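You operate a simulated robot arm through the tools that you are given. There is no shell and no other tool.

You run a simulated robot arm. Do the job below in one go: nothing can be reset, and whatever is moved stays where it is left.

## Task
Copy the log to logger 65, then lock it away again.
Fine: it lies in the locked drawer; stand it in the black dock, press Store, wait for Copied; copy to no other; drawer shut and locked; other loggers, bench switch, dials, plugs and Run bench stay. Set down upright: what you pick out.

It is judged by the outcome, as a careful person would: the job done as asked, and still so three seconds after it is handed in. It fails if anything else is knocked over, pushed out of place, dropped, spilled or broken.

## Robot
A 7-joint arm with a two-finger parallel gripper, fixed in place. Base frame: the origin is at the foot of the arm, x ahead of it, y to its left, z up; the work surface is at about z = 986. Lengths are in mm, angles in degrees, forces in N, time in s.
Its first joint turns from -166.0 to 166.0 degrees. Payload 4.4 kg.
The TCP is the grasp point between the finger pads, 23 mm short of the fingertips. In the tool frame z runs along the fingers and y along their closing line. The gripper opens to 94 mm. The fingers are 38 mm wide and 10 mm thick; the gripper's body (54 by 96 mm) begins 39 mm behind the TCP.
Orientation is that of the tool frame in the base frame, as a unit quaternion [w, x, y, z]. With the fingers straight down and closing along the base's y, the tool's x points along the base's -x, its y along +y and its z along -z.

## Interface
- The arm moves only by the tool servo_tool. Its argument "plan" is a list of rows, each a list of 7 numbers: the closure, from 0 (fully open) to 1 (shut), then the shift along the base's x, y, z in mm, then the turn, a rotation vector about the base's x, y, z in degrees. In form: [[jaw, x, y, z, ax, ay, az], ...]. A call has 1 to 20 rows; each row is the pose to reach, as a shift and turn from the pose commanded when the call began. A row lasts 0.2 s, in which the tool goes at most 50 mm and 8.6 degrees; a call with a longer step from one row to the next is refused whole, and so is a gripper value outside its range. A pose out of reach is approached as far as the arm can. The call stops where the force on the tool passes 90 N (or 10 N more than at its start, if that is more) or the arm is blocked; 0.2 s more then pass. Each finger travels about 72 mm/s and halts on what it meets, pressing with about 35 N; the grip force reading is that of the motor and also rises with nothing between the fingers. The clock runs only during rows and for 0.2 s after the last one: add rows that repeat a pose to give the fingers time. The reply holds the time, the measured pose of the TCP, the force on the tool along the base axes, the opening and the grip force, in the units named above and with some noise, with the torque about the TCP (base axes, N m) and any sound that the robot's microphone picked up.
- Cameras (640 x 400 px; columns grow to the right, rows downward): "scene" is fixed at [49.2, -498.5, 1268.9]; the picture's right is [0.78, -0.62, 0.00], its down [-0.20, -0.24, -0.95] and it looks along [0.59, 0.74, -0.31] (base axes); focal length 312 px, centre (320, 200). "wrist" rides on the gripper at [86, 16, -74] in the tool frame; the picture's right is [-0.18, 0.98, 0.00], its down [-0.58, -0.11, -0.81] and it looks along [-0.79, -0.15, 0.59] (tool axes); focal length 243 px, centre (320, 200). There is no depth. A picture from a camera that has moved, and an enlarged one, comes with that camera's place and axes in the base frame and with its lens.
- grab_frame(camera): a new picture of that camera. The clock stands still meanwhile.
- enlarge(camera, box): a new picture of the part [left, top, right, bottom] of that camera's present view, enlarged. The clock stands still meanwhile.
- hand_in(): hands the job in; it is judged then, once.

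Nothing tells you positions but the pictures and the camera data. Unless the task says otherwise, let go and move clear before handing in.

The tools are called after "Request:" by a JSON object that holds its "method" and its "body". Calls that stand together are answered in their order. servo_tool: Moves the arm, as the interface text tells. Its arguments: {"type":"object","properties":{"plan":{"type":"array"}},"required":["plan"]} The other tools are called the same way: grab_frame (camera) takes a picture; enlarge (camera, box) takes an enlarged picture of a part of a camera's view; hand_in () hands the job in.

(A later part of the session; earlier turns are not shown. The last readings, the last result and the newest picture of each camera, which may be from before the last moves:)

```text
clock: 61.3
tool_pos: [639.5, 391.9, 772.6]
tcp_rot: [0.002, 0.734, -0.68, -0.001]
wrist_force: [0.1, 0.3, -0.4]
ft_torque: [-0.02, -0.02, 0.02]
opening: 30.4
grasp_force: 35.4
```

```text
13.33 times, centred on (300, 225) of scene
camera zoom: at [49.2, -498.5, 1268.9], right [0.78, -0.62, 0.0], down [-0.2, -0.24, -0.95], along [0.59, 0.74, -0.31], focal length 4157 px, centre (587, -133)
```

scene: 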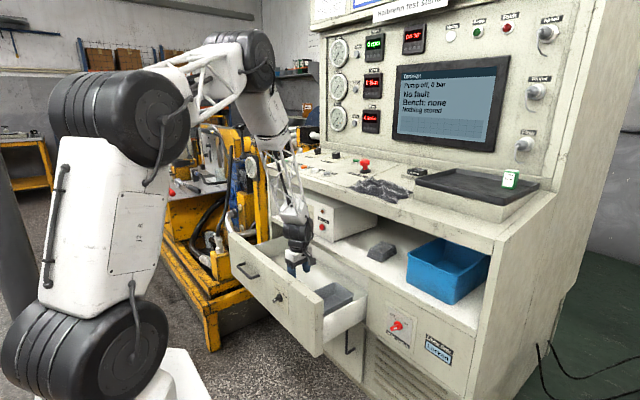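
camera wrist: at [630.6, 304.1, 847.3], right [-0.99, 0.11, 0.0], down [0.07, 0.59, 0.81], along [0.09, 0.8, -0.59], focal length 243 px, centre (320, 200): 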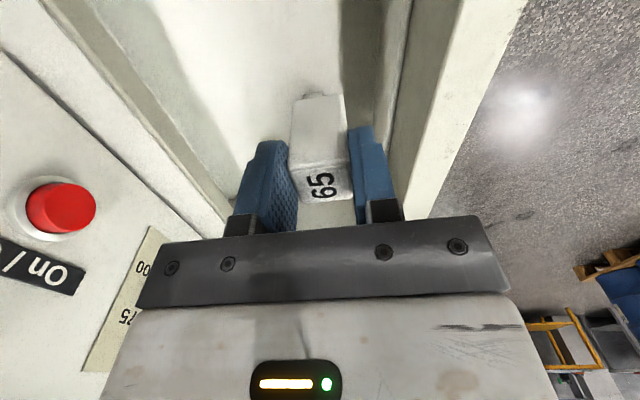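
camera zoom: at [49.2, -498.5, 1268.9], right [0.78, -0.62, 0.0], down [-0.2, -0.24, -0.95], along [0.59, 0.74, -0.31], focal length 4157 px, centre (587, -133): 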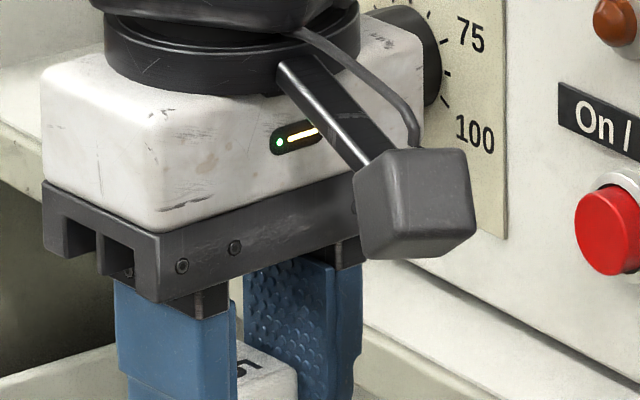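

That feature was just logger 29 behind it. The logger hangs about 49 mm below the TCP; now lift it to z≈1150 and carry it over toward the dock.

Request:
{"method": "servo_tool", "body": {"plan": [[0.85, 0, 0, 38, 0, 0, 0], [0.85, 0, 0, 76, 0, 0, 0], [0.85, 0, 0, 114, 0, 0, 0], [0.85, 0, 0, 152, 0, 0, 0], [0.85, 0, 0, 190, 0, 0, 0], [0.85, 0, 0, 228, 0, 0, 0], [0.85, 0, 0, 266, 0, 0, 0], [0.85, 0, 0, 304, 0, 0, 0], [0.85, 0, 0, 342, 0, 0, 0], [0.85, 0, 0, 378, 0, 0, 0], [0.85, 0, 0, 378, 0, 0, 0]]}}

Request:
{"method": "servo_tool", "body": {"plan": [[0.85, 15, -12, 0, 0, 0, -0.3], [0.85, 40, -31, 0, 0, 0, -0.6], [0.85, 70, -55, 0, 0, 0, -1], [0.85, 100, -78, 0, 0, 0, -1.3], [0.85, 130, -101, 0, 0, 0, -1.6], [0.85, 160, -125, 0, 0, 0, -2], [0.85, 190, -148, 0, 0, 0, -2.3], [0.85, 220, -171, 0, 0, 0, -2.6], [0.85, 250, -195, 0, 0, 0, -3], [0.85, 280, -218, 0, 0, 0, -3.3], [0.85, 310, -242, 0, 0, 0, -3.5], [0.85, 335, -261, 0, 0, 0, -3.5], [0.85, 346, -270, 0, 0, 0, -3.5], [0.85, 346, -270, 0, 0, 0, -3.5]]}}

Request:
{"method": "grab_frame", "body": {"camera": "wrist"}}

Request:
{"method": "grab_frame", "body": {"camera": "scene"}}

```text
clock: 63.7
tool_pos: [638.4, 392.9, 1154.4]
tcp_rot: [0.002, 0.734, -0.679, -0.003]
wrist_force: [0.4, 0.2, -0.4]
ft_torque: [-0.02, 0.0, 0.02]
opening: 30.3
grasp_force: 35.2
```

```text
clock: 66.7
tool_pos: [986.9, 120.8, 1150.0]
tcp_rot: [0.002, 0.712, -0.702, -0.001]
wrist_force: [-0.1, -0.1, -0.6]
ft_torque: [-0.05, 0.03, 0.02]
opening: 30.6
grasp_force: 34.4
```

```text
taken
camera wrist: at [972.1, 34.0, 1225.6], right [-0.99, 0.17, 0.0], down [0.1, 0.58, 0.81], along [0.13, 0.79, -0.59], focal length 243 px, centre (320, 200)
```

wrist: 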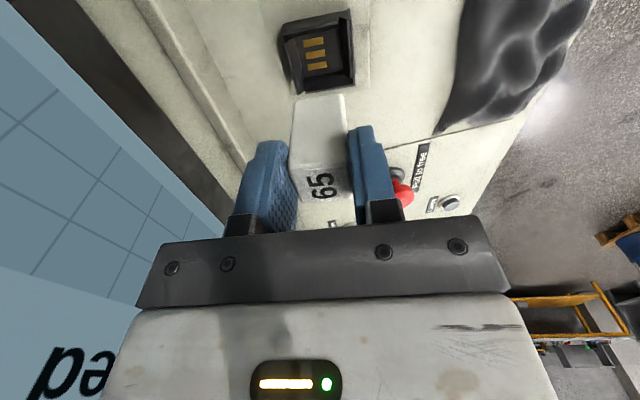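

```text
taken
```

scene: 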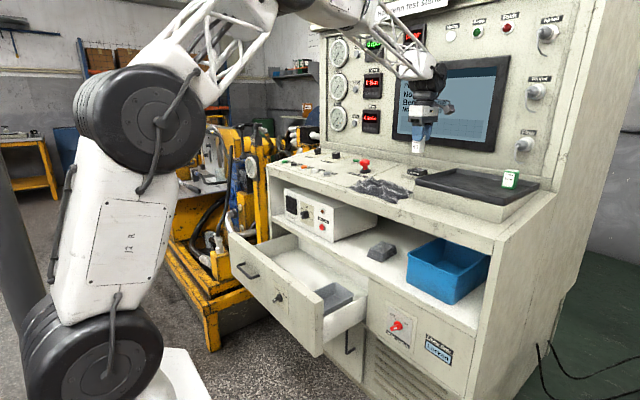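

The logger hangs over the dock. I'll zoom to refine the alignment before lowering.

Request:
{"method": "enlarge", "body": {"camera": "wrist", "box": [260, 0, 380, 90]}}

Request:
{"method": "enlarge", "body": {"camera": "wrist", "box": [260, 80, 380, 220]}}

Request:
{"method": "enlarge", "body": {"camera": "scene", "box": [385, 120, 465, 190]}}

```text
4.44 times, centred on (320, 45) of wrist
camera zoom: at [972.1, 34.0, 1225.6], right [-0.99, 0.17, 0.0], down [0.1, 0.58, 0.81], along [0.13, 0.79, -0.59], focal length 1078 px, centre (320, 889)
```

zoom: 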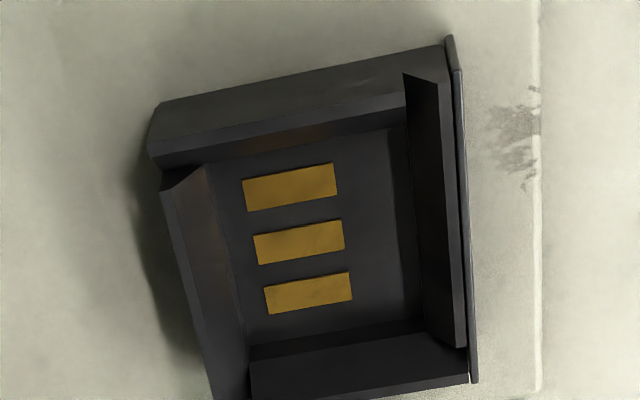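

```text
2.86 times, centred on (320, 150) of wrist
camera zoom: at [972.1, 34.0, 1225.6], right [-0.99, 0.17, 0.0], down [0.1, 0.58, 0.81], along [0.13, 0.79, -0.59], focal length 693 px, centre (320, 343)
```

zoom: 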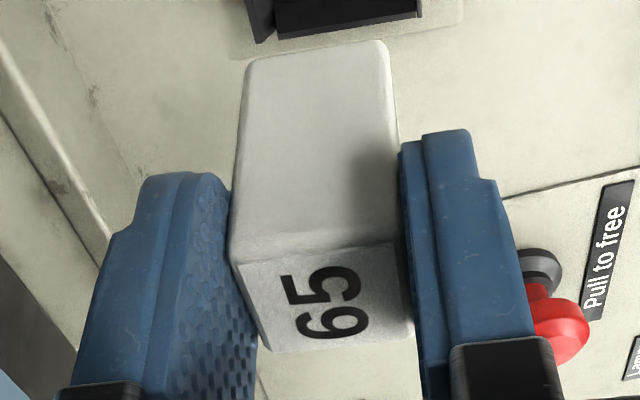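

```text
5.71 times, centred on (425, 155) of scene
camera zoom: at [49.2, -498.5, 1268.9], right [0.78, -0.62, 0.0], down [-0.2, -0.24, -0.95], along [0.59, 0.74, -0.31], focal length 1782 px, centre (-280, 457)
```

zoom: 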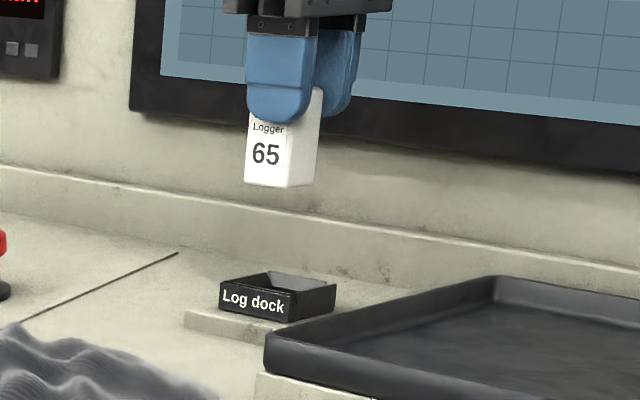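

The dock's inner floor is about 32 mm square centred at (986.7, 120.3), and the logger is 30 mm, so I need close alignment. I'll lower until the bottom is just above the rim and compare directly.

Request:
{"method": "servo_tool", "body": {"plan": [[0.85, 1, 0, -20, 0, 0, 0], [0.85, 1, 0, -40, 0, 0, 0], [0.85, 1, 0, -58, 0, 0, 0], [0.85, 1, 0, -64, 0, 0, 0], [0.85, 1, 0, -64, 0, 0, 0]]}}

Request:
{"method": "enlarge", "body": {"camera": "wrist", "box": [240, 60, 400, 180]}}

Request:
{"method": "enlarge", "body": {"camera": "scene", "box": [395, 140, 445, 190]}}

```text
clock: 67.9
tool_pos: [988.0, 120.0, 1088.0]
tcp_rot: [0.001, 0.712, -0.702, -0.001]
wrist_force: [3.6, -3.8, 24.7]
ft_torque: [0.35, -0.14, -0.01]
opening: 30.8
grasp_force: 35.2
```

```text
3.33 times, centred on (320, 120) of wrist
camera zoom: at [973.9, 33.6, 1162.7], right [-0.99, 0.17, 0.0], down [0.1, 0.58, 0.81], along [0.14, 0.79, -0.59], focal length 809 px, centre (320, 467)
```

zoom: 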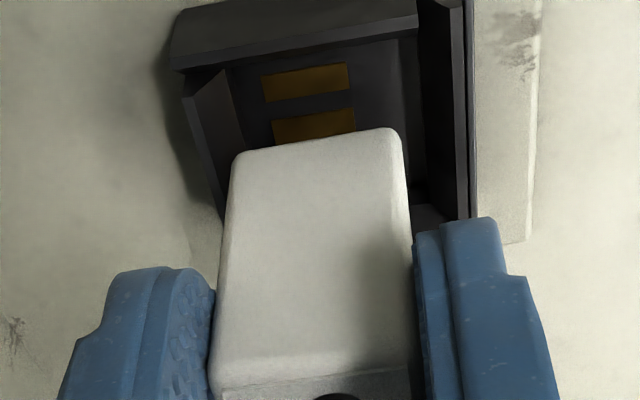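

```text
8.00 times, centred on (420, 165) of scene
camera zoom: at [49.2, -498.5, 1268.9], right [0.78, -0.62, 0.0], down [-0.2, -0.24, -0.95], along [0.59, 0.74, -0.31], focal length 2494 px, centre (-480, 480)
```

zoom: 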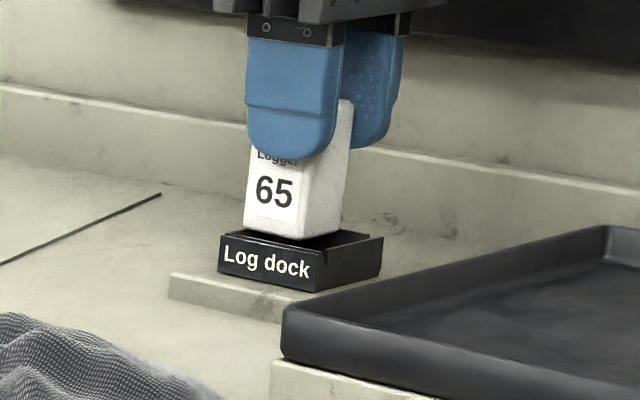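

The logger touched the dock early: it sits about 7 mm too far toward +y in my grip (24 N contact, still upright). I'll lift 14 mm, shift −y, and look again.

Request:
{"method": "servo_tool", "body": {"plan": [[0.85, 0, 0, 7, 0, 0, 0], [0.85, 0, 0, 14, 0, 0, 0], [0.85, 0, -3.5, 14, 0, 0, 0], [0.85, 0, -7, 14, 0, 0, 0], [0.85, 0, -7, 14, 0, 0, 0]]}}

Request:
{"method": "enlarge", "body": {"camera": "wrist", "box": [240, 40, 400, 160]}}

Request:
{"method": "enlarge", "body": {"camera": "scene", "box": [395, 140, 445, 190]}}

Request:
{"method": "enlarge", "body": {"camera": "wrist", "box": [260, 80, 380, 220]}}

```text
clock: 69.1
tool_pos: [985.7, 114.3, 1101.7]
tcp_rot: [0.001, 0.713, -0.701, -0.002]
wrist_force: [-0.9, 1.0, -0.9]
ft_torque: [-0.01, -0.01, 0.0]
opening: 30.2
grasp_force: 35.1
```

```text
3.33 times, centred on (320, 100) of wrist
camera zoom: at [972.0, 27.3, 1175.2], right [-0.99, 0.17, 0.0], down [0.1, 0.58, 0.81], along [0.13, 0.79, -0.59], focal length 809 px, centre (320, 533)
```

zoom: 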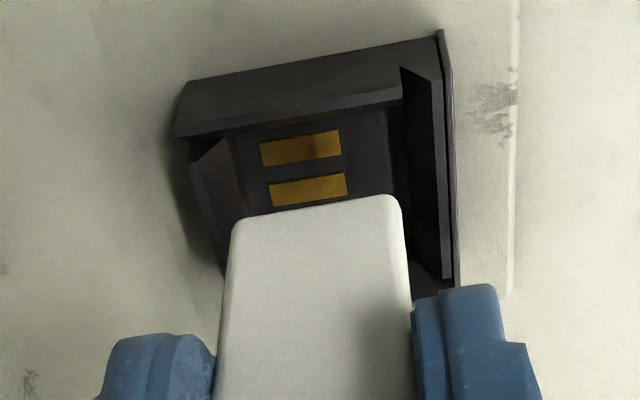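

```text
8.00 times, centred on (420, 165) of scene
camera zoom: at [49.2, -498.5, 1268.9], right [0.78, -0.62, 0.0], down [-0.2, -0.24, -0.95], along [0.59, 0.74, -0.31], focal length 2494 px, centre (-480, 480)
```

zoom: 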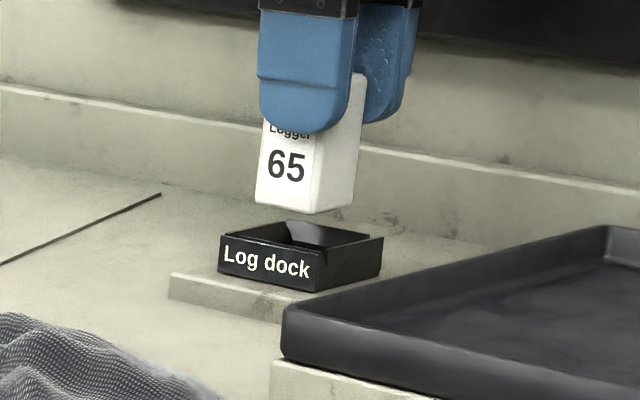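

```text
2.86 times, centred on (320, 150) of wrist
camera zoom: at [972.0, 27.3, 1175.2], right [-0.99, 0.17, 0.0], down [0.1, 0.58, 0.81], along [0.13, 0.79, -0.59], focal length 693 px, centre (320, 343)
```

zoom: 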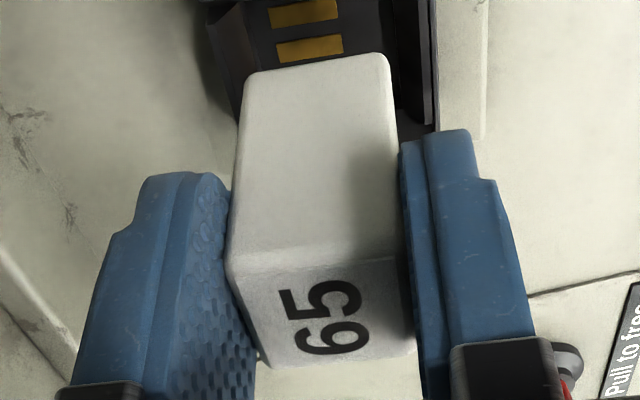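

The logger is upright but still ~2 mm too far +y; x is centred. I'll shift −2 mm and lower in small steps, checking force.

Request:
{"method": "servo_tool", "body": {"plan": [[0.85, 0, -2, 0, 0, 0, 0], [0.85, 0, -2, -4, 0, 0, 0], [0.85, 0, -2, -8, 0, 0, 0], [0.85, 0, -2, -12, 0, 0, 0], [0.85, 0, -2, -15, 0, 0, 0], [0.85, 0, -2, -15, 0, 0, 0]]}}

Request:
{"method": "enlarge", "body": {"camera": "wrist", "box": [240, 60, 400, 180]}}

Request:
{"method": "enlarge", "body": {"camera": "scene", "box": [395, 140, 445, 190]}}

```text
clock: 70.5
tool_pos: [987.1, 112.7, 1085.3]
tcp_rot: [0.002, 0.713, -0.702, -0.003]
wrist_force: [-0.6, 0.3, 0.3]
ft_torque: [0.01, 0.01, -0.03]
opening: 30.2
grasp_force: 34.6
```

```text
3.33 times, centred on (320, 120) of wrist
camera zoom: at [971.9, 24.9, 1159.9], right [-0.99, 0.17, 0.0], down [0.1, 0.58, 0.81], along [0.13, 0.79, -0.59], focal length 809 px, centre (320, 467)
```

zoom: 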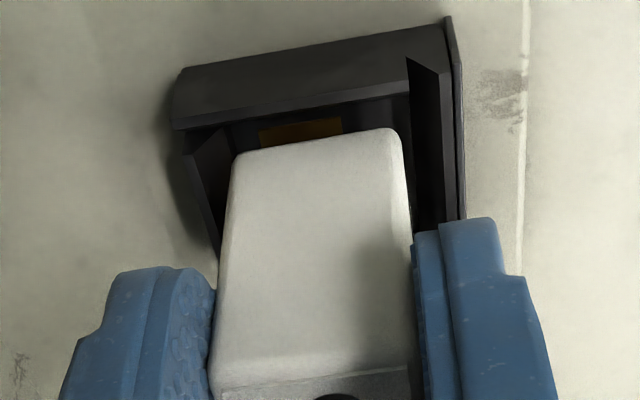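

```text
8.00 times, centred on (420, 165) of scene
camera zoom: at [49.2, -498.5, 1268.9], right [0.78, -0.62, 0.0], down [-0.2, -0.24, -0.95], along [0.59, 0.74, -0.31], focal length 2494 px, centre (-480, 480)
```

zoom: 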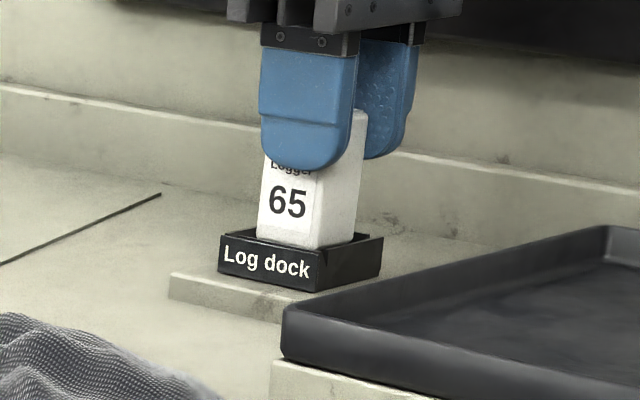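

It is entering the dock cleanly with no force. Continue lowering in small steps to the floor.

Request:
{"method": "servo_tool", "body": {"plan": [[0.85, 0, 0, -2, 0, 0, 0], [0.85, 0, 0, -4, 0, 0, 0], [0.85, 0, 0, -6, 0, 0, 0], [0.85, 0, 0, -7, 0, 0, 0], [0.85, 0, 0, -7, 0, 0, 0]]}}

Request:
{"method": "enlarge", "body": {"camera": "wrist", "box": [240, 60, 400, 180]}}

Request:
{"method": "enlarge", "body": {"camera": "scene", "box": [395, 140, 445, 190]}}

```text
clock: 71.7
tool_pos: [986.4, 112.2, 1077.7]
tcp_rot: [0.002, 0.711, -0.703, -0.003]
wrist_force: [-0.1, 0.5, -0.2]
ft_torque: [-0.04, -0.02, -0.01]
opening: 30.4
grasp_force: 34.5
```

```text
3.33 times, centred on (320, 120) of wrist
camera zoom: at [971.6, 24.9, 1152.0], right [-0.99, 0.17, 0.0], down [0.1, 0.58, 0.81], along [0.13, 0.79, -0.59], focal length 809 px, centre (320, 467)
```

zoom: 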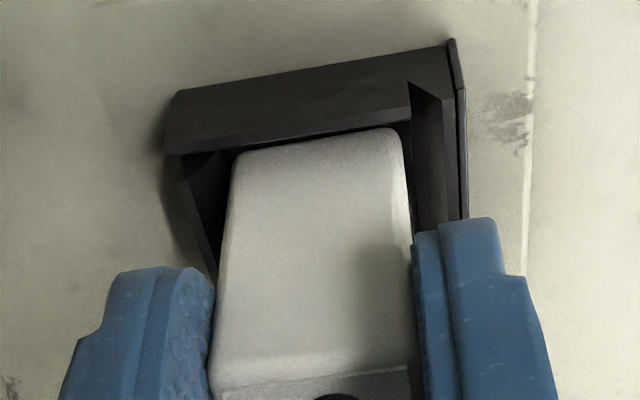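

```text
8.00 times, centred on (420, 165) of scene
camera zoom: at [49.2, -498.5, 1268.9], right [0.78, -0.62, 0.0], down [-0.2, -0.24, -0.95], along [0.59, 0.74, -0.31], focal length 2494 px, centre (-480, 480)
```

zoom: 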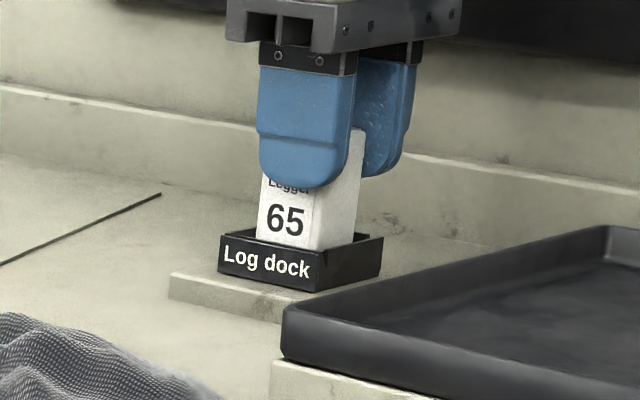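

Still force-free and centred; a few more millimetres to the floor.

Request:
{"method": "servo_tool", "body": {"plan": [[0.85, 0, 0, -1, 0, 0, 0], [0.85, 0, 0, -2, 0, 0, 0], [0.85, 0, 0, -3, 0, 0, 0], [0.85, 0, 0, -3, 0, 0, 0]]}}

```text
clock: 72.7
tool_pos: [986.4, 112.0, 1075.7]
tcp_rot: [0.002, 0.712, -0.702, -0.002]
wrist_force: [-0.5, 0.4, -0.2]
ft_torque: [-0.02, -0.02, -0.02]
opening: 30.0
grasp_force: 34.8
```

Request:
{"method": "servo_tool", "body": {"plan": [[0.85, 0, 0, -1, 0, 0, 0], [0.85, 0, 0, -2, 0, 0, 0], [0.85, 0, 0, -3, 0, 0, 0], [0.85, 0, 0, -3, 0, 0, 0]]}}

Request:
{"method": "enlarge", "body": {"camera": "wrist", "box": [240, 60, 400, 180]}}

Request:
{"method": "enlarge", "body": {"camera": "scene", "box": [395, 140, 445, 190]}}

```text
clock: 73.7
tool_pos: [986.6, 111.8, 1074.3]
tcp_rot: [0.002, 0.712, -0.702, -0.001]
wrist_force: [-2.1, -1.1, 23.1]
ft_torque: [-0.22, 0.0, -0.04]
opening: 30.5
grasp_force: 35.4
```

```text
3.33 times, centred on (320, 120) of wrist
camera zoom: at [972.5, 25.0, 1148.5], right [-0.99, 0.17, 0.0], down [0.1, 0.58, 0.81], along [0.14, 0.79, -0.59], focal length 809 px, centre (320, 467)
```

zoom: 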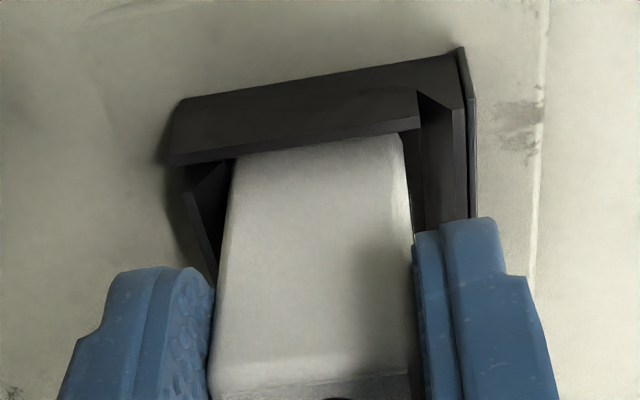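

```text
8.00 times, centred on (420, 165) of scene
camera zoom: at [49.2, -498.5, 1268.9], right [0.78, -0.62, 0.0], down [-0.2, -0.24, -0.95], along [0.59, 0.74, -0.31], focal length 2494 px, centre (-480, 480)
```

zoom: 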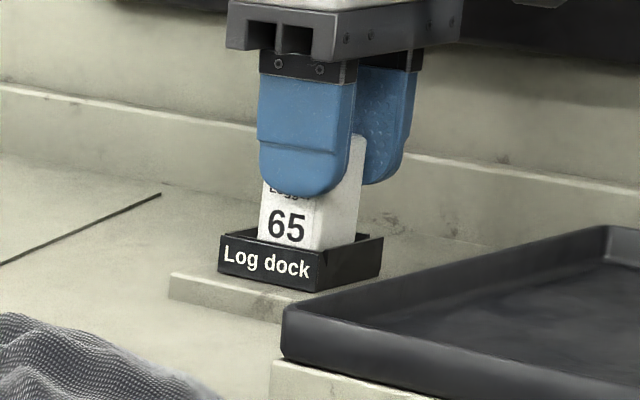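

Contact at 23 N, matching the dock floor. I'll ease off 1 mm and open the fingers slowly, then look.

Request:
{"method": "servo_tool", "body": {"plan": [[0.85, 0, 0, 1, 0, 0, 0], [0.7, 0, 0, 1, 0, 0, 0], [0.6, 0, 0, 1, 0, 0, 0], [0.5, 0, 0, 1, 0, 0, 0], [0.4, 0, 0, 1, 0, 0, 0], [0.4, 0, 0, 1, 0, 0, 0]]}}

Request:
{"method": "enlarge", "body": {"camera": "wrist", "box": [220, 60, 420, 210]}}

Request:
{"method": "enlarge", "body": {"camera": "scene", "box": [395, 140, 445, 190]}}

Request:
{"method": "enlarge", "body": {"camera": "scene", "box": [380, 50, 520, 155]}}

```text
clock: 75.1
tool_pos: [985.9, 112.6, 1071.6]
tcp_rot: [0.002, 0.712, -0.702, -0.002]
wrist_force: [0.6, 0.1, 0.1]
ft_torque: [0.01, 0.02, -0.02]
opening: 56.3
grasp_force: 0.2
```

```text
2.67 times, centred on (320, 135) of wrist
camera zoom: at [972.2, 25.7, 1147.2], right [-0.99, 0.17, 0.0], down [0.1, 0.58, 0.81], along [0.13, 0.79, -0.59], focal length 647 px, centre (320, 373)
```

zoom: 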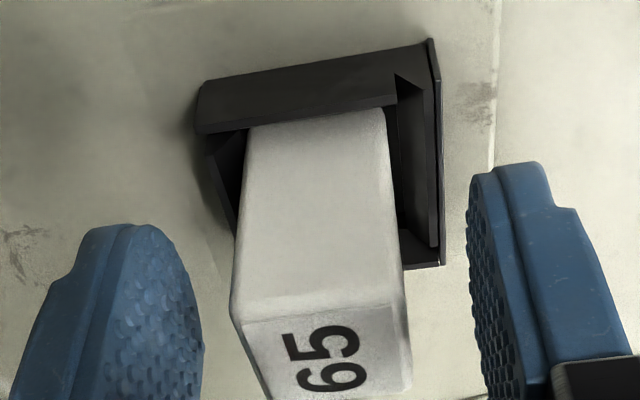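

```text
8.00 times, centred on (420, 165) of scene
camera zoom: at [49.2, -498.5, 1268.9], right [0.78, -0.62, 0.0], down [-0.2, -0.24, -0.95], along [0.59, 0.74, -0.31], focal length 2494 px, centre (-480, 480)
```

zoom: 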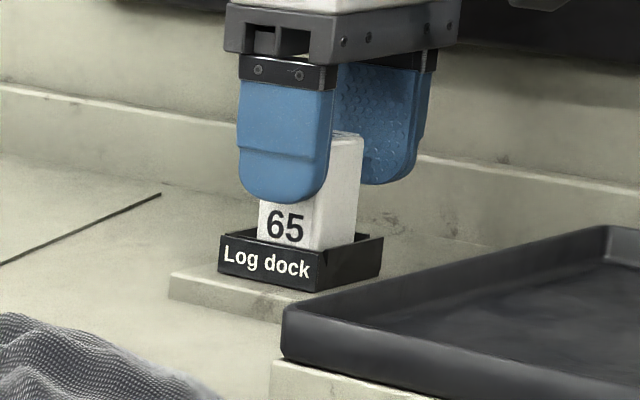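

```text
3.81 times, centred on (450, 102) of scene
camera zoom: at [49.2, -498.5, 1268.9], right [0.78, -0.62, 0.0], down [-0.2, -0.24, -0.95], along [0.59, 0.74, -0.31], focal length 1188 px, centre (-175, 571)
```

zoom: 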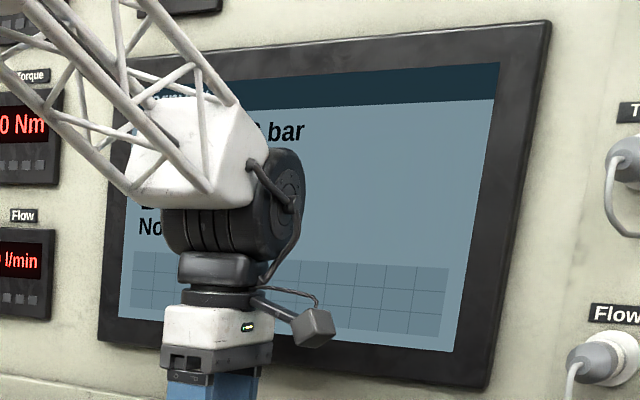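

The logger stands in the dock by itself. I'll raise the gripper straight up and move aside to see the screen.

Request:
{"method": "servo_tool", "body": {"plan": [[0.4, 0, 0, 15, 0, 0, 0], [0.3, 0, 0, 40, 0, 0, 0], [0.3, 0, 0, 75, 0, 0, 0], [0.3, 0, 0, 110, 0, 0, 0], [0.3, -30, 30, 110, 0, 0, 0], [0.3, -60, 60, 110, 0, 0, 0], [0.3, -90, 95, 110, 0, 0, 0], [0.3, -120, 130, 110, 0, 0, 0], [0.3, -140, 170, 110, 0, 0, 0], [0.3, -160, 210, 110, 0, 0, 0], [0.3, -160, 210, 110, 0, 0, 0]]}}

Request:
{"method": "grab_frame", "body": {"camera": "scene"}}

Request:
{"method": "enlarge", "body": {"camera": "scene", "box": [380, 50, 520, 155]}}

Request:
{"method": "enlarge", "body": {"camera": "scene", "box": [395, 140, 445, 190]}}

Request:
{"method": "grab_frame", "body": {"camera": "wrist"}}

```text
clock: 77.5
tool_pos: [826.9, 325.5, 1182.9]
tcp_rot: [0.001, 0.712, -0.702, -0.001]
wrist_force: [-1.1, 0.6, -1.1]
ft_torque: [0.01, -0.01, 0.03]
opening: 65.7
grasp_force: 0.0
```

```text
taken
```

scene: 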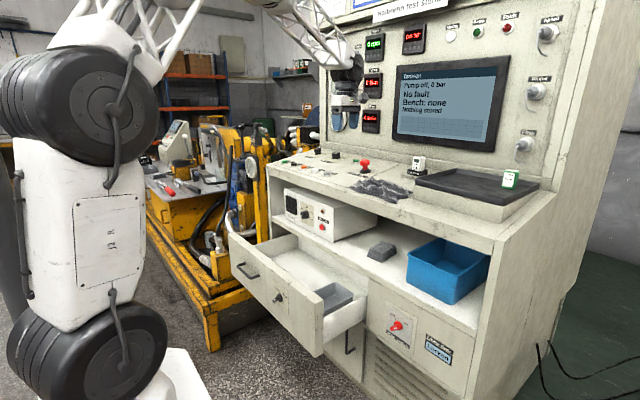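

```text
3.81 times, centred on (450, 102) of scene
camera zoom: at [49.2, -498.5, 1268.9], right [0.78, -0.62, 0.0], down [-0.2, -0.24, -0.95], along [0.59, 0.74, -0.31], focal length 1188 px, centre (-175, 571)
```

zoom: 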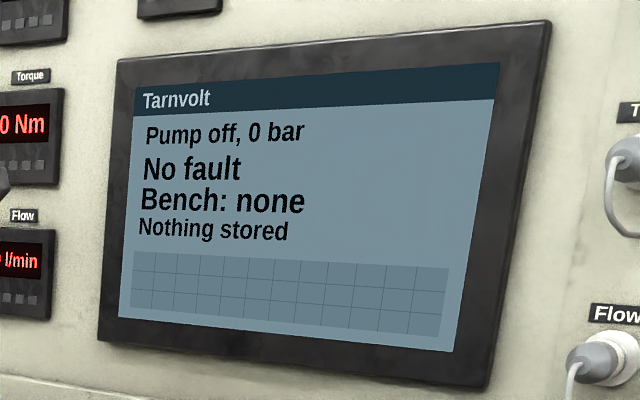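

```text
8.00 times, centred on (420, 165) of scene
camera zoom: at [49.2, -498.5, 1268.9], right [0.78, -0.62, 0.0], down [-0.2, -0.24, -0.95], along [0.59, 0.74, -0.31], focal length 2494 px, centre (-480, 480)
```

zoom: 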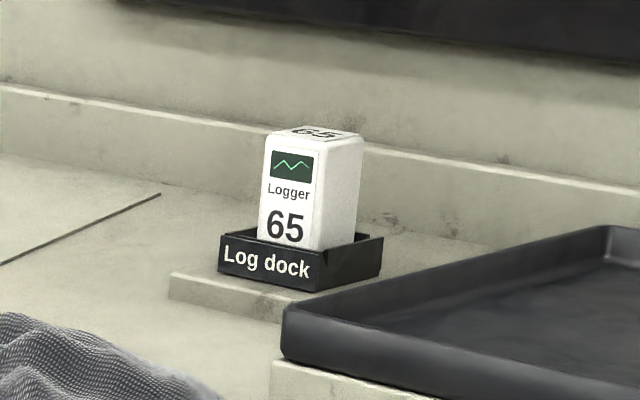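

```text
taken
camera wrist: at [812.9, 239.1, 1257.3], right [-0.99, 0.17, 0.0], down [0.1, 0.58, 0.81], along [0.13, 0.79, -0.59], focal length 243 px, centre (320, 200)
```

wrist: 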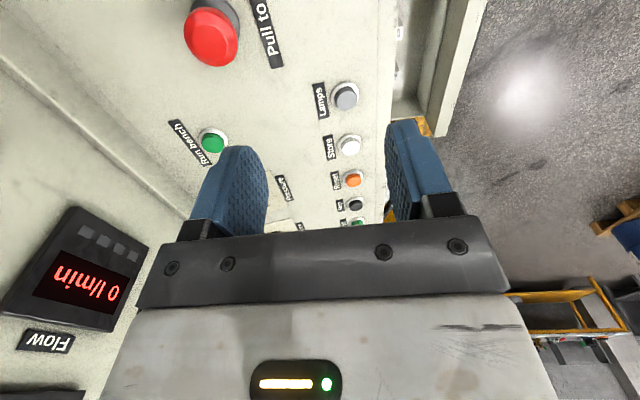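

The screen reads "Nothing stored" and the logger stands correctly in the dock. Store is the white button next to Lamps, about (805, 472); I'll close the fingers and move above it.

Request:
{"method": "servo_tool", "body": {"plan": [[0.6, -5, 35, 0, 0, 0, 0], [0.8, -10, 70, 0, 0, 0, 0], [1, -15, 105, 0, 0, 0, 0], [1, -20, 135, -20, 0, 0, 0], [1, -22, 150, -50, 0, 0, 0], [1, -22, 150, -85, 0, 0, 0], [1, -22, 150, -100, 0, 0, 0], [1, -22, 150, -100, 0, 0, 0]]}}

Request:
{"method": "grab_frame", "body": {"camera": "wrist"}}

Request:
{"method": "enlarge", "body": {"camera": "wrist", "box": [240, 40, 400, 160]}}

Request:
{"method": "enlarge", "body": {"camera": "scene", "box": [260, 110, 380, 200]}}

```text
clock: 79.3
tool_pos: [803.0, 472.3, 1084.3]
tcp_rot: [0.002, 0.712, -0.702, -0.001]
wrist_force: [0.2, 0.4, -0.3]
ft_torque: [0.0, 0.02, 0.0]
opening: 0.1
grasp_force: 35.2
```

```text
taken
camera wrist: at [789.3, 385.6, 1158.1], right [-0.99, 0.17, 0.0], down [0.1, 0.58, 0.81], along [0.13, 0.79, -0.59], focal length 243 px, centre (320, 200)
```

wrist: 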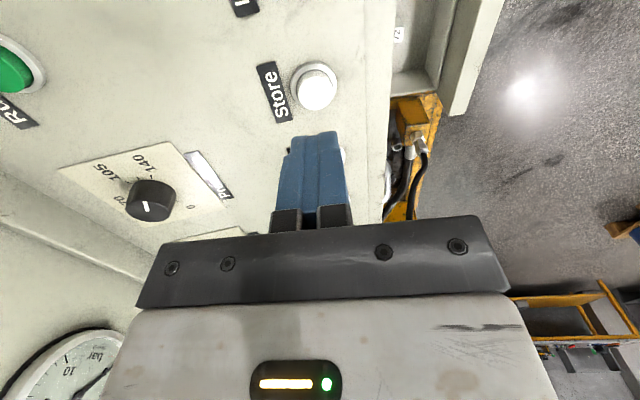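

```text
3.33 times, centred on (320, 100) of wrist
camera zoom: at [789.3, 385.6, 1158.1], right [-0.99, 0.17, 0.0], down [0.1, 0.58, 0.81], along [0.13, 0.79, -0.59], focal length 809 px, centre (320, 533)
```

zoom: 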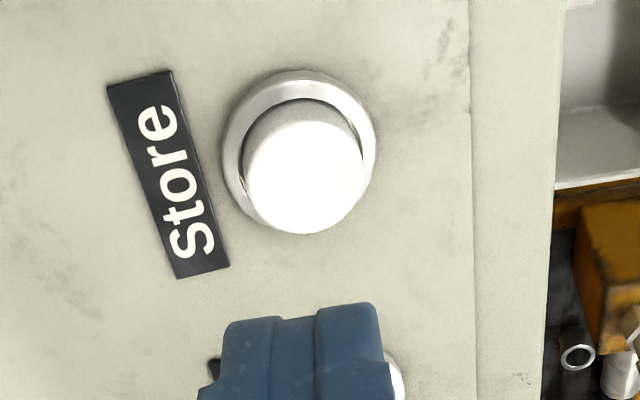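

```text
4.44 times, centred on (320, 155) of scene
camera zoom: at [49.2, -498.5, 1268.9], right [0.78, -0.62, 0.0], down [-0.2, -0.24, -0.95], along [0.59, 0.74, -0.31], focal length 1386 px, centre (320, 400)
```

zoom: 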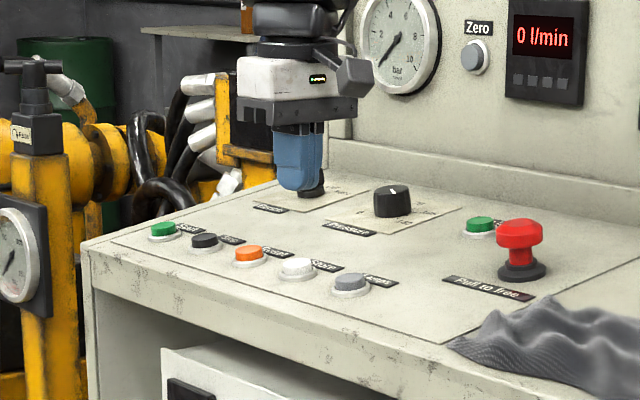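

Store's cap is bright white with "Store" beside it. I'll take one more offset view to fix its height and y before pressing.

Request:
{"method": "servo_tool", "body": {"plan": [[1, 5, -25, 0, 0, 0, 0], [1, 7, -50, 0, 0, 0, 0], [1, 7, -50, 0, 0, 0, 0]]}}

Request:
{"method": "enlarge", "body": {"camera": "wrist", "box": [240, 80, 400, 200]}}

Request:
{"method": "enlarge", "body": {"camera": "wrist", "box": [240, 0, 400, 120]}}

```text
clock: 80.1
tool_pos: [811.8, 423.1, 1081.5]
tcp_rot: [0.001, 0.712, -0.702, -0.002]
wrist_force: [-0.3, -0.3, -0.4]
ft_torque: [-0.01, -0.01, 0.0]
opening: 0.0
grasp_force: 35.4
```

```text
3.33 times, centred on (320, 140) of wrist
camera zoom: at [798.0, 335.4, 1156.9], right [-0.99, 0.17, 0.0], down [0.1, 0.58, 0.81], along [0.13, 0.79, -0.59], focal length 809 px, centre (320, 400)
```

zoom: 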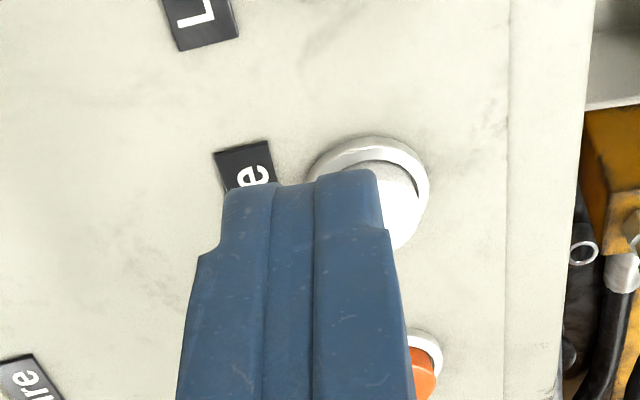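

```text
3.33 times, centred on (320, 60) of wrist
camera zoom: at [798.0, 335.4, 1156.9], right [-0.99, 0.17, 0.0], down [0.1, 0.58, 0.81], along [0.13, 0.79, -0.59], focal length 809 px, centre (320, 667)
```

zoom: 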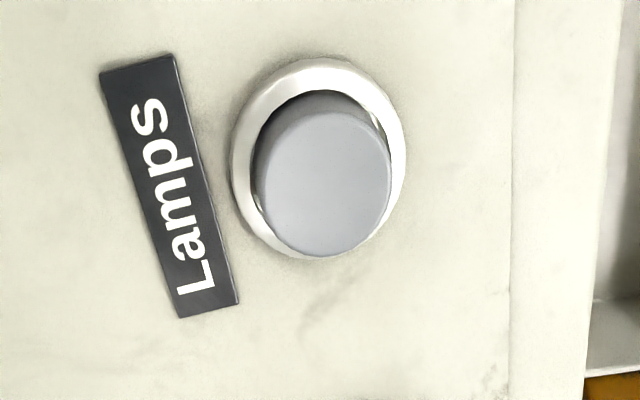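

Store's centre is about (809, 478), cap top z≈992. I'll position above it and approach.

Request:
{"method": "servo_tool", "body": {"plan": [[1, -2.5, 28, 0, 0, 0, 0], [1, -2.5, 56, 0, 0, 0, 0], [1, -2.5, 56, -30, 0, 0, 0], [1, -2.5, 56, -55, 0, 0, 0], [1, -2.5, 56, -62, 0, 0, 0], [1, -2.5, 56, -62, 0, 0, 0]]}}

Request:
{"method": "grab_frame", "body": {"camera": "wrist"}}

Request:
{"method": "enlarge", "body": {"camera": "scene", "box": [270, 120, 360, 190]}}

```text
clock: 81.5
tool_pos: [808.3, 478.6, 1021.5]
tcp_rot: [0.002, 0.712, -0.702, -0.002]
wrist_force: [0.2, -0.4, -0.2]
ft_torque: [0.05, 0.03, 0.03]
opening: 0.0
grasp_force: 35.4
```

```text
taken
camera wrist: at [794.7, 391.9, 1096.5], right [-0.99, 0.17, 0.0], down [0.1, 0.58, 0.81], along [0.13, 0.79, -0.59], focal length 243 px, centre (320, 200)
```

wrist: 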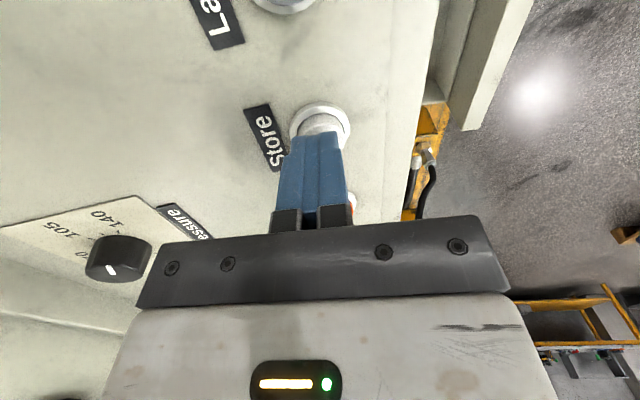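

```text
5.71 times, centred on (315, 155) of scene
camera zoom: at [49.2, -498.5, 1268.9], right [0.78, -0.62, 0.0], down [-0.2, -0.24, -0.95], along [0.59, 0.74, -0.31], focal length 1782 px, centre (349, 457)
```

zoom: 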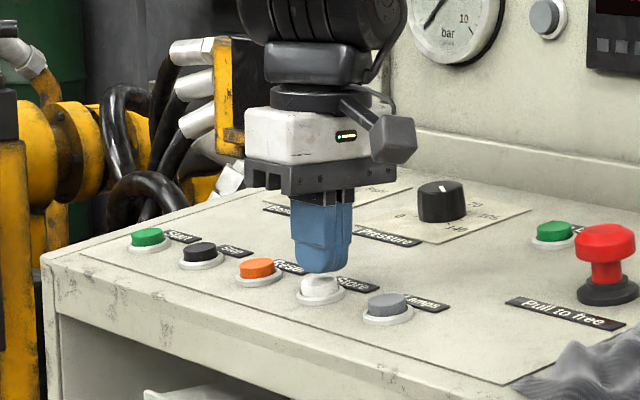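

The fingertips are right over Store. Press down gently in steps.

Request:
{"method": "servo_tool", "body": {"plan": [[1, 0, 0, -3, 0, 0, 0], [1, 0, 0, -6, 0, 0, 0], [1, 0, 0, -8, 0, 0, 0], [1, 0, 0, -8, 0, 0, 0]]}}

Request:
{"method": "enlarge", "body": {"camera": "scene", "box": [380, 50, 520, 155]}}

```text
clock: 82.5
tool_pos: [808.9, 477.7, 1014.8]
tcp_rot: [0.002, 0.712, -0.702, -0.002]
wrist_force: [0.1, 0.0, 2.2]
ft_torque: [0.05, -0.01, -0.01]
opening: 0.0
grasp_force: 35.1
heard: click
```

```text
3.81 times, centred on (450, 102) of scene
camera zoom: at [49.2, -498.5, 1268.9], right [0.78, -0.62, 0.0], down [-0.2, -0.24, -0.95], along [0.59, 0.74, -0.31], focal length 1188 px, centre (-175, 571)
```

zoom: 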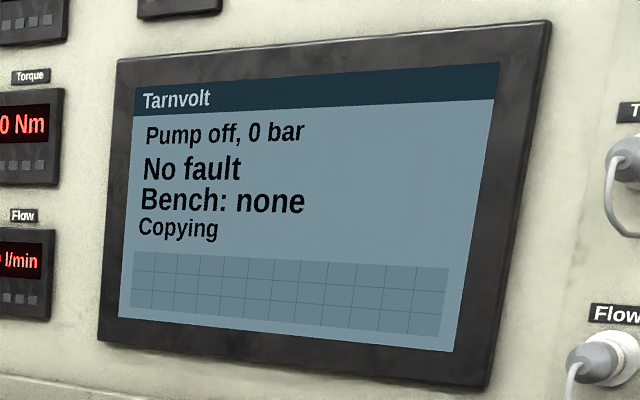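

A click was heard and the screen shows "Copying". I'll lift off the button and wait, keeping clear of everything, until it reads "Copied".

Request:
{"method": "servo_tool", "body": {"plan": [[1, 0, 0, 10, 0, 0, 0], [1, 0, 0, 40, 0, 0, 0], [1, 0, 0, 80, 0, 0, 0], [1, 0, 0, 110, 0, 0, 0], [1, 0, 0, 110, 0, 0, 0], [1, 0, 0, 110, 0, 0, 0], [1, 0, 0, 110, 0, 0, 0], [1, 0, 0, 110, 0, 0, 0]]}}

Request:
{"method": "enlarge", "body": {"camera": "scene", "box": [380, 50, 520, 155]}}

```text
clock: 84.3
tool_pos: [808.0, 477.5, 1126.8]
tcp_rot: [0.002, 0.713, -0.701, -0.001]
wrist_force: [-0.6, 0.5, -0.4]
ft_torque: [0.0, -0.02, -0.01]
opening: 0.1
grasp_force: 34.6
```

```text
3.81 times, centred on (450, 102) of scene
camera zoom: at [49.2, -498.5, 1268.9], right [0.78, -0.62, 0.0], down [-0.2, -0.24, -0.95], along [0.59, 0.74, -0.31], focal length 1188 px, centre (-175, 571)
```

zoom: 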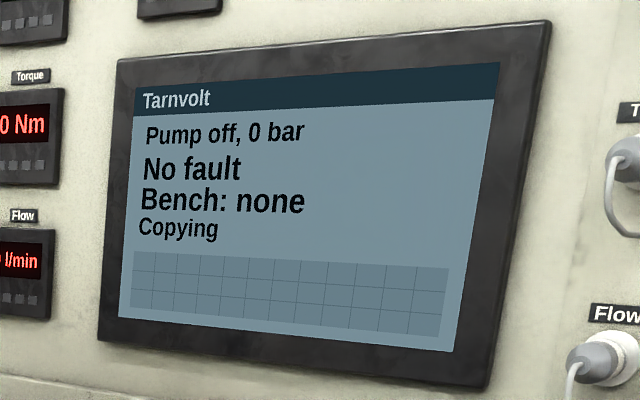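

Still "Copying". I'll wait in place.

Request:
{"method": "servo_tool", "body": {"plan": [[1, 0, 0, 0, 0, 0, 0], [1, 0, 0, 0, 0, 0, 0], [1, 0, 0, 0, 0, 0, 0], [1, 0, 0, 0, 0, 0, 0], [1, 0, 0, 0, 0, 0, 0], [1, 0, 0, 0, 0, 0, 0], [1, 0, 0, 0, 0, 0, 0], [1, 0, 0, 0, 0, 0, 0], [1, 0, 0, 0, 0, 0, 0], [1, 0, 0, 0, 0, 0, 0], [1, 0, 0, 0, 0, 0, 0], [1, 0, 0, 0, 0, 0, 0]]}}

Request:
{"method": "enlarge", "body": {"camera": "scene", "box": [380, 50, 520, 155]}}

```text
clock: 86.9
tool_pos: [808.0, 476.3, 1125.8]
tcp_rot: [0.002, 0.712, -0.702, -0.002]
wrist_force: [-0.2, 0.3, 0.1]
ft_torque: [0.02, -0.03, -0.04]
opening: 0.1
grasp_force: 35.0
```

```text
3.81 times, centred on (450, 102) of scene
camera zoom: at [49.2, -498.5, 1268.9], right [0.78, -0.62, 0.0], down [-0.2, -0.24, -0.95], along [0.59, 0.74, -0.31], focal length 1188 px, centre (-175, 571)
```

zoom: 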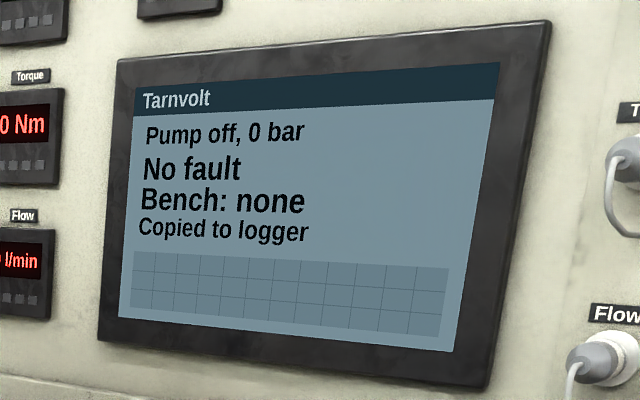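

"Copied to logger". Now I return to the dock to fetch logger 65, opening the jaws on the way and stopping above it.

Request:
{"method": "servo_tool", "body": {"plan": [[0.8, 0, 0, 30, 0, 0, 0], [0.6, 0, 0, 57, 0, 0, 0], [0.36, 18, -36, 57, 0, 0, 0], [0.36, 36, -72, 57, 0, 0, 0], [0.36, 54, -108, 57, 0, 0, 0], [0.36, 72, -144, 57, 0, 0, 0], [0.36, 90, -180, 57, 0, 0, 0], [0.36, 108, -216, 57, 0, 0, 0], [0.36, 126, -252, 57, 0, 0, 0], [0.36, 144, -288, 57, 0, 0, 0], [0.36, 162, -324, 57, 0, 0, 0], [0.36, 177.5, -359, 57, 0, 0, 0], [0.36, 177.5, -359, 25, 0, 0, 0], [0.36, 177.5, -359, 0, 0, 0, 0], [0.36, 177.5, -359, 0, 0, 0, 0]]}}

Request:
{"method": "enlarge", "body": {"camera": "wrist", "box": [200, 40, 440, 220]}}

Request:
{"method": "enlarge", "body": {"camera": "scene", "box": [385, 110, 465, 190]}}

```text
clock: 90.1
tool_pos: [984.9, 121.4, 1122.6]
tcp_rot: [0.002, 0.713, -0.701, -0.001]
wrist_force: [0.3, -0.2, 1.0]
ft_torque: [-0.04, 0.01, 0.01]
opening: 60.1
grasp_force: 0.1
```

```text
2.22 times, centred on (320, 130) of wrist
camera zoom: at [971.8, 34.4, 1197.3], right [-0.99, 0.17, 0.0], down [0.1, 0.58, 0.81], along [0.13, 0.79, -0.59], focal length 539 px, centre (320, 356)
```

zoom: 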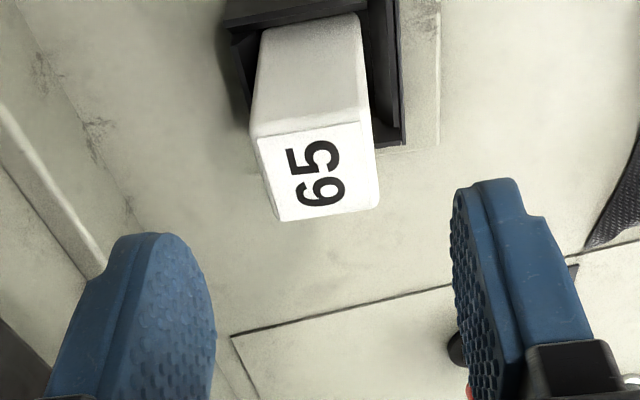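

```text
5.00 times, centred on (425, 150) of scene
camera zoom: at [49.2, -498.5, 1268.9], right [0.78, -0.62, 0.0], down [-0.2, -0.24, -0.95], along [0.59, 0.74, -0.31], focal length 1559 px, centre (-205, 450)
```

zoom: 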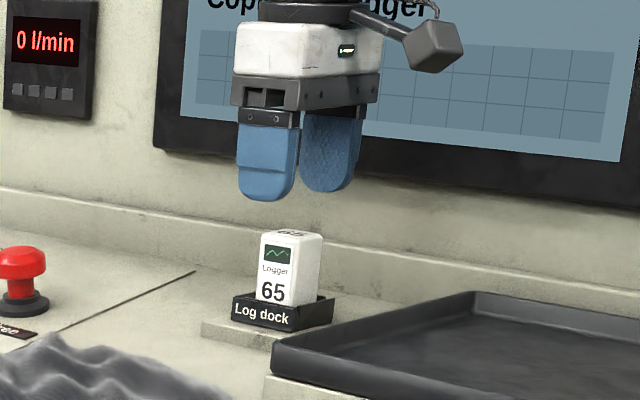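

Logger 65 sits exactly on the tool axis. Descend with fingertips staying above the dock rim, and grip.

Request:
{"method": "servo_tool", "body": {"plan": [[0.36, 0, 0, -20, 0, 0, 0], [0.36, 0, 0, -40, 0, 0, 0], [0.36, 0, 0, -54, 0, 0, 0], [0.36, 0, 0, -59, 0, 0, 0], [0.36, 0, 0, -59, 0, 0, 0], [0.55, 0, 0, -59, 0, 0, 0], [0.7, 0, 0, -59, 0, 0, 0], [0.85, 0, 0, -59, 0, 0, 0], [0.85, 0, 0, -59, 0, 0, 0]]}}

Request:
{"method": "enlarge", "body": {"camera": "scene", "box": [385, 110, 465, 190]}}

```text
clock: 92.1
tool_pos: [985.3, 121.7, 1064.0]
tcp_rot: [0.001, 0.712, -0.702, -0.001]
wrist_force: [1.3, -0.2, 1.1]
ft_torque: [0.01, 0.0, 0.01]
opening: 30.4
grasp_force: 35.1
```

```text
5.00 times, centred on (425, 150) of scene
camera zoom: at [49.2, -498.5, 1268.9], right [0.78, -0.62, 0.0], down [-0.2, -0.24, -0.95], along [0.59, 0.74, -0.31], focal length 1559 px, centre (-205, 450)
```

zoom: 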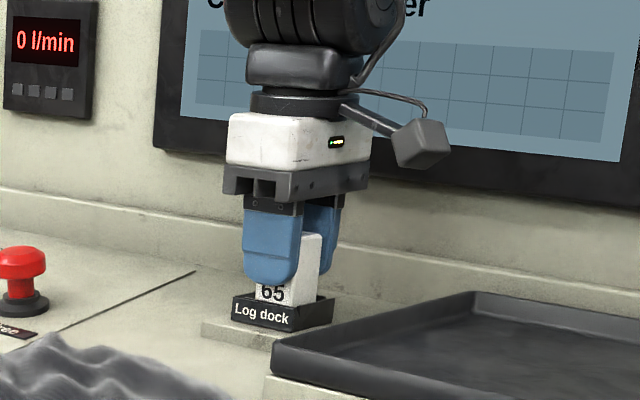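

Gripped at 30.4 mm with negligible side force. Lift straight up out of the dock.

Request:
{"method": "servo_tool", "body": {"plan": [[0.85, 0, 0, 5, 0, 0, 0], [0.85, 0, 0, 12, 0, 0, 0], [0.85, 0, 0, 25, 0, 0, 0], [0.85, 0, 0, 45, 0, 0, 0], [0.85, 0, 0, 70, 0, 0, 0], [0.85, 0, 0, 95, 0, 0, 0], [0.85, 0, 0, 95, 0, 0, 0]]}}

Request:
{"method": "enlarge", "body": {"camera": "scene", "box": [385, 90, 465, 190]}}

Request:
{"method": "enlarge", "body": {"camera": "wrist", "box": [240, 40, 400, 220]}}

```text
clock: 93.7
tool_pos: [985.4, 118.0, 1158.9]
tcp_rot: [0.002, 0.712, -0.702, -0.002]
wrist_force: [0.2, -0.5, -1.2]
ft_torque: [-0.01, -0.01, 0.0]
opening: 30.5
grasp_force: 34.8
```

```text
4.00 times, centred on (425, 140) of scene
camera zoom: at [49.2, -498.5, 1268.9], right [0.78, -0.62, 0.0], down [-0.2, -0.24, -0.95], along [0.59, 0.74, -0.31], focal length 1247 px, centre (-100, 440)
```

zoom: 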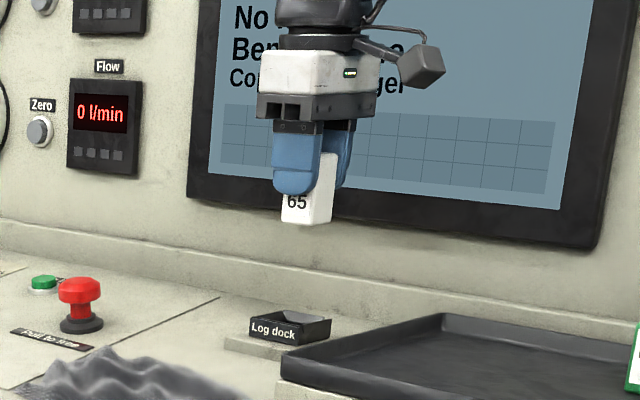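

```text
2.22 times, centred on (320, 130) of wrist
camera zoom: at [972.6, 31.3, 1234.5], right [-0.99, 0.17, 0.0], down [0.1, 0.58, 0.81], along [0.13, 0.79, -0.59], focal length 539 px, centre (320, 356)
```

zoom: 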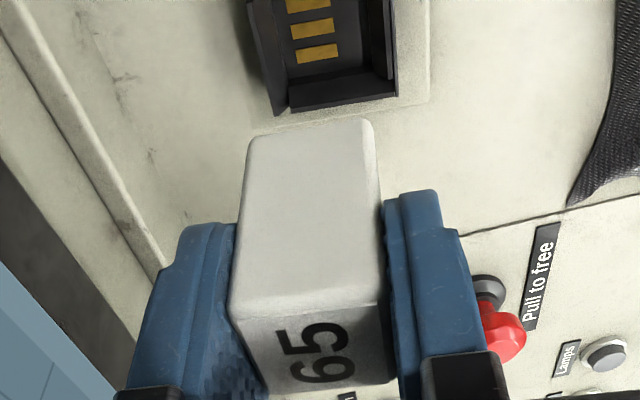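

Logger 65 is out of the dock, upright. I carry it back over the desk to above the drawer.

Request:
{"method": "servo_tool", "body": {"plan": [[0.85, -15, 12, 0, 0, 0, 0], [0.85, -40, 32, 0, 0, 0, 0], [0.85, -70, 56, 0, 0, 0, 0], [0.85, -100, 80, 0, 0, 0, 0], [0.85, -130, 105, 0, 0, 0, 0], [0.85, -160, 129, 0, 0, 0, 0], [0.85, -190, 153, 0, 0, 0, 0], [0.85, -220, 177, 0, 0, 0, 0], [0.85, -250, 201, 0, 0, 0, 0], [0.85, -280, 225, 0, 0, 0, 0], [0.85, -310, 249, 0, 0, 0, 0], [0.85, -335, 269, 0, 0, 0, 0], [0.85, -347, 279, 0, 0, 0, 0], [0.85, -347, 279, 0, 0, 0, 0]]}}

Request:
{"method": "servo_tool", "body": {"plan": [[0.85, 0, 0, -30, 0, 0, 0], [0.85, 0, 0, -68, 0, 0, 0], [0.85, 0, 0, -106, 0, 0, 0], [0.85, 0, 0, -144, 0, 0, 0], [0.85, 0, 0, -182, 0, 0, 0], [0.85, 0, 0, -220, 0, 0, 0], [0.85, 0, 0, -258, 0, 0, 0], [0.85, 0, 0, -296, 0, 0, 0], [0.85, 0, 0, -334, 0, 0, 0], [0.85, 0, 0, -372, 0, 0, 0], [0.85, 0, 0, -387, 0, 0, 0], [0.85, 0, 0, -387, 0, 0, 0]]}}

Request:
{"method": "grab_frame", "body": {"camera": "wrist"}}

Request:
{"method": "grab_frame", "body": {"camera": "scene"}}

```text
clock: 96.7
tool_pos: [640.3, 399.5, 1158.9]
tcp_rot: [0.002, 0.713, -0.701, -0.002]
wrist_force: [-0.1, -0.2, -1.0]
ft_torque: [0.01, -0.01, 0.03]
opening: 30.4
grasp_force: 34.3
```

```text
clock: 99.3
tool_pos: [636.7, 397.6, 774.6]
tcp_rot: [0.001, 0.713, -0.701, -0.001]
wrist_force: [-0.1, 0.9, -0.3]
ft_torque: [0.01, 0.0, -0.04]
opening: 30.6
grasp_force: 34.6
```

```text
taken
camera wrist: at [623.1, 311.3, 848.6], right [-0.99, 0.17, 0.0], down [0.1, 0.58, 0.81], along [0.13, 0.79, -0.59], focal length 243 px, centre (320, 200)
```

wrist: 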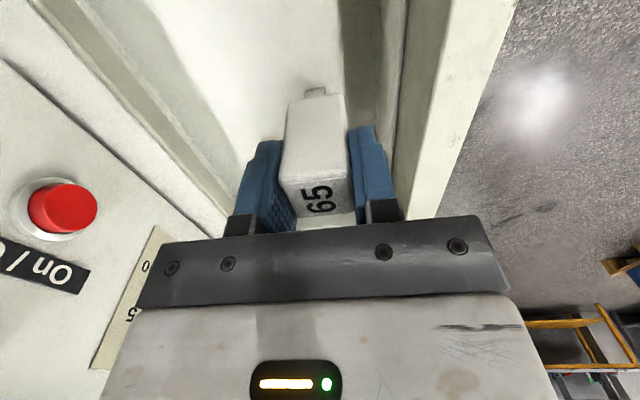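

```text
taken
```

scene: 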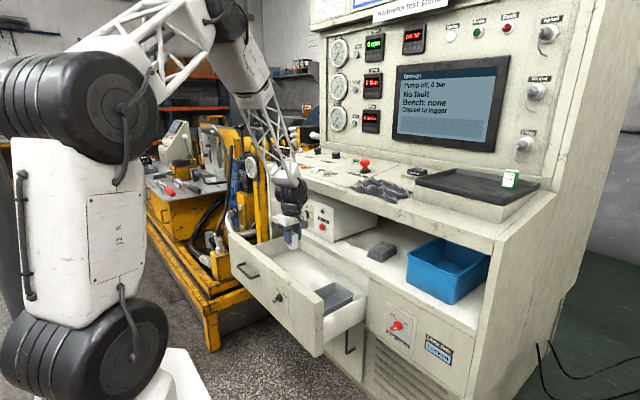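

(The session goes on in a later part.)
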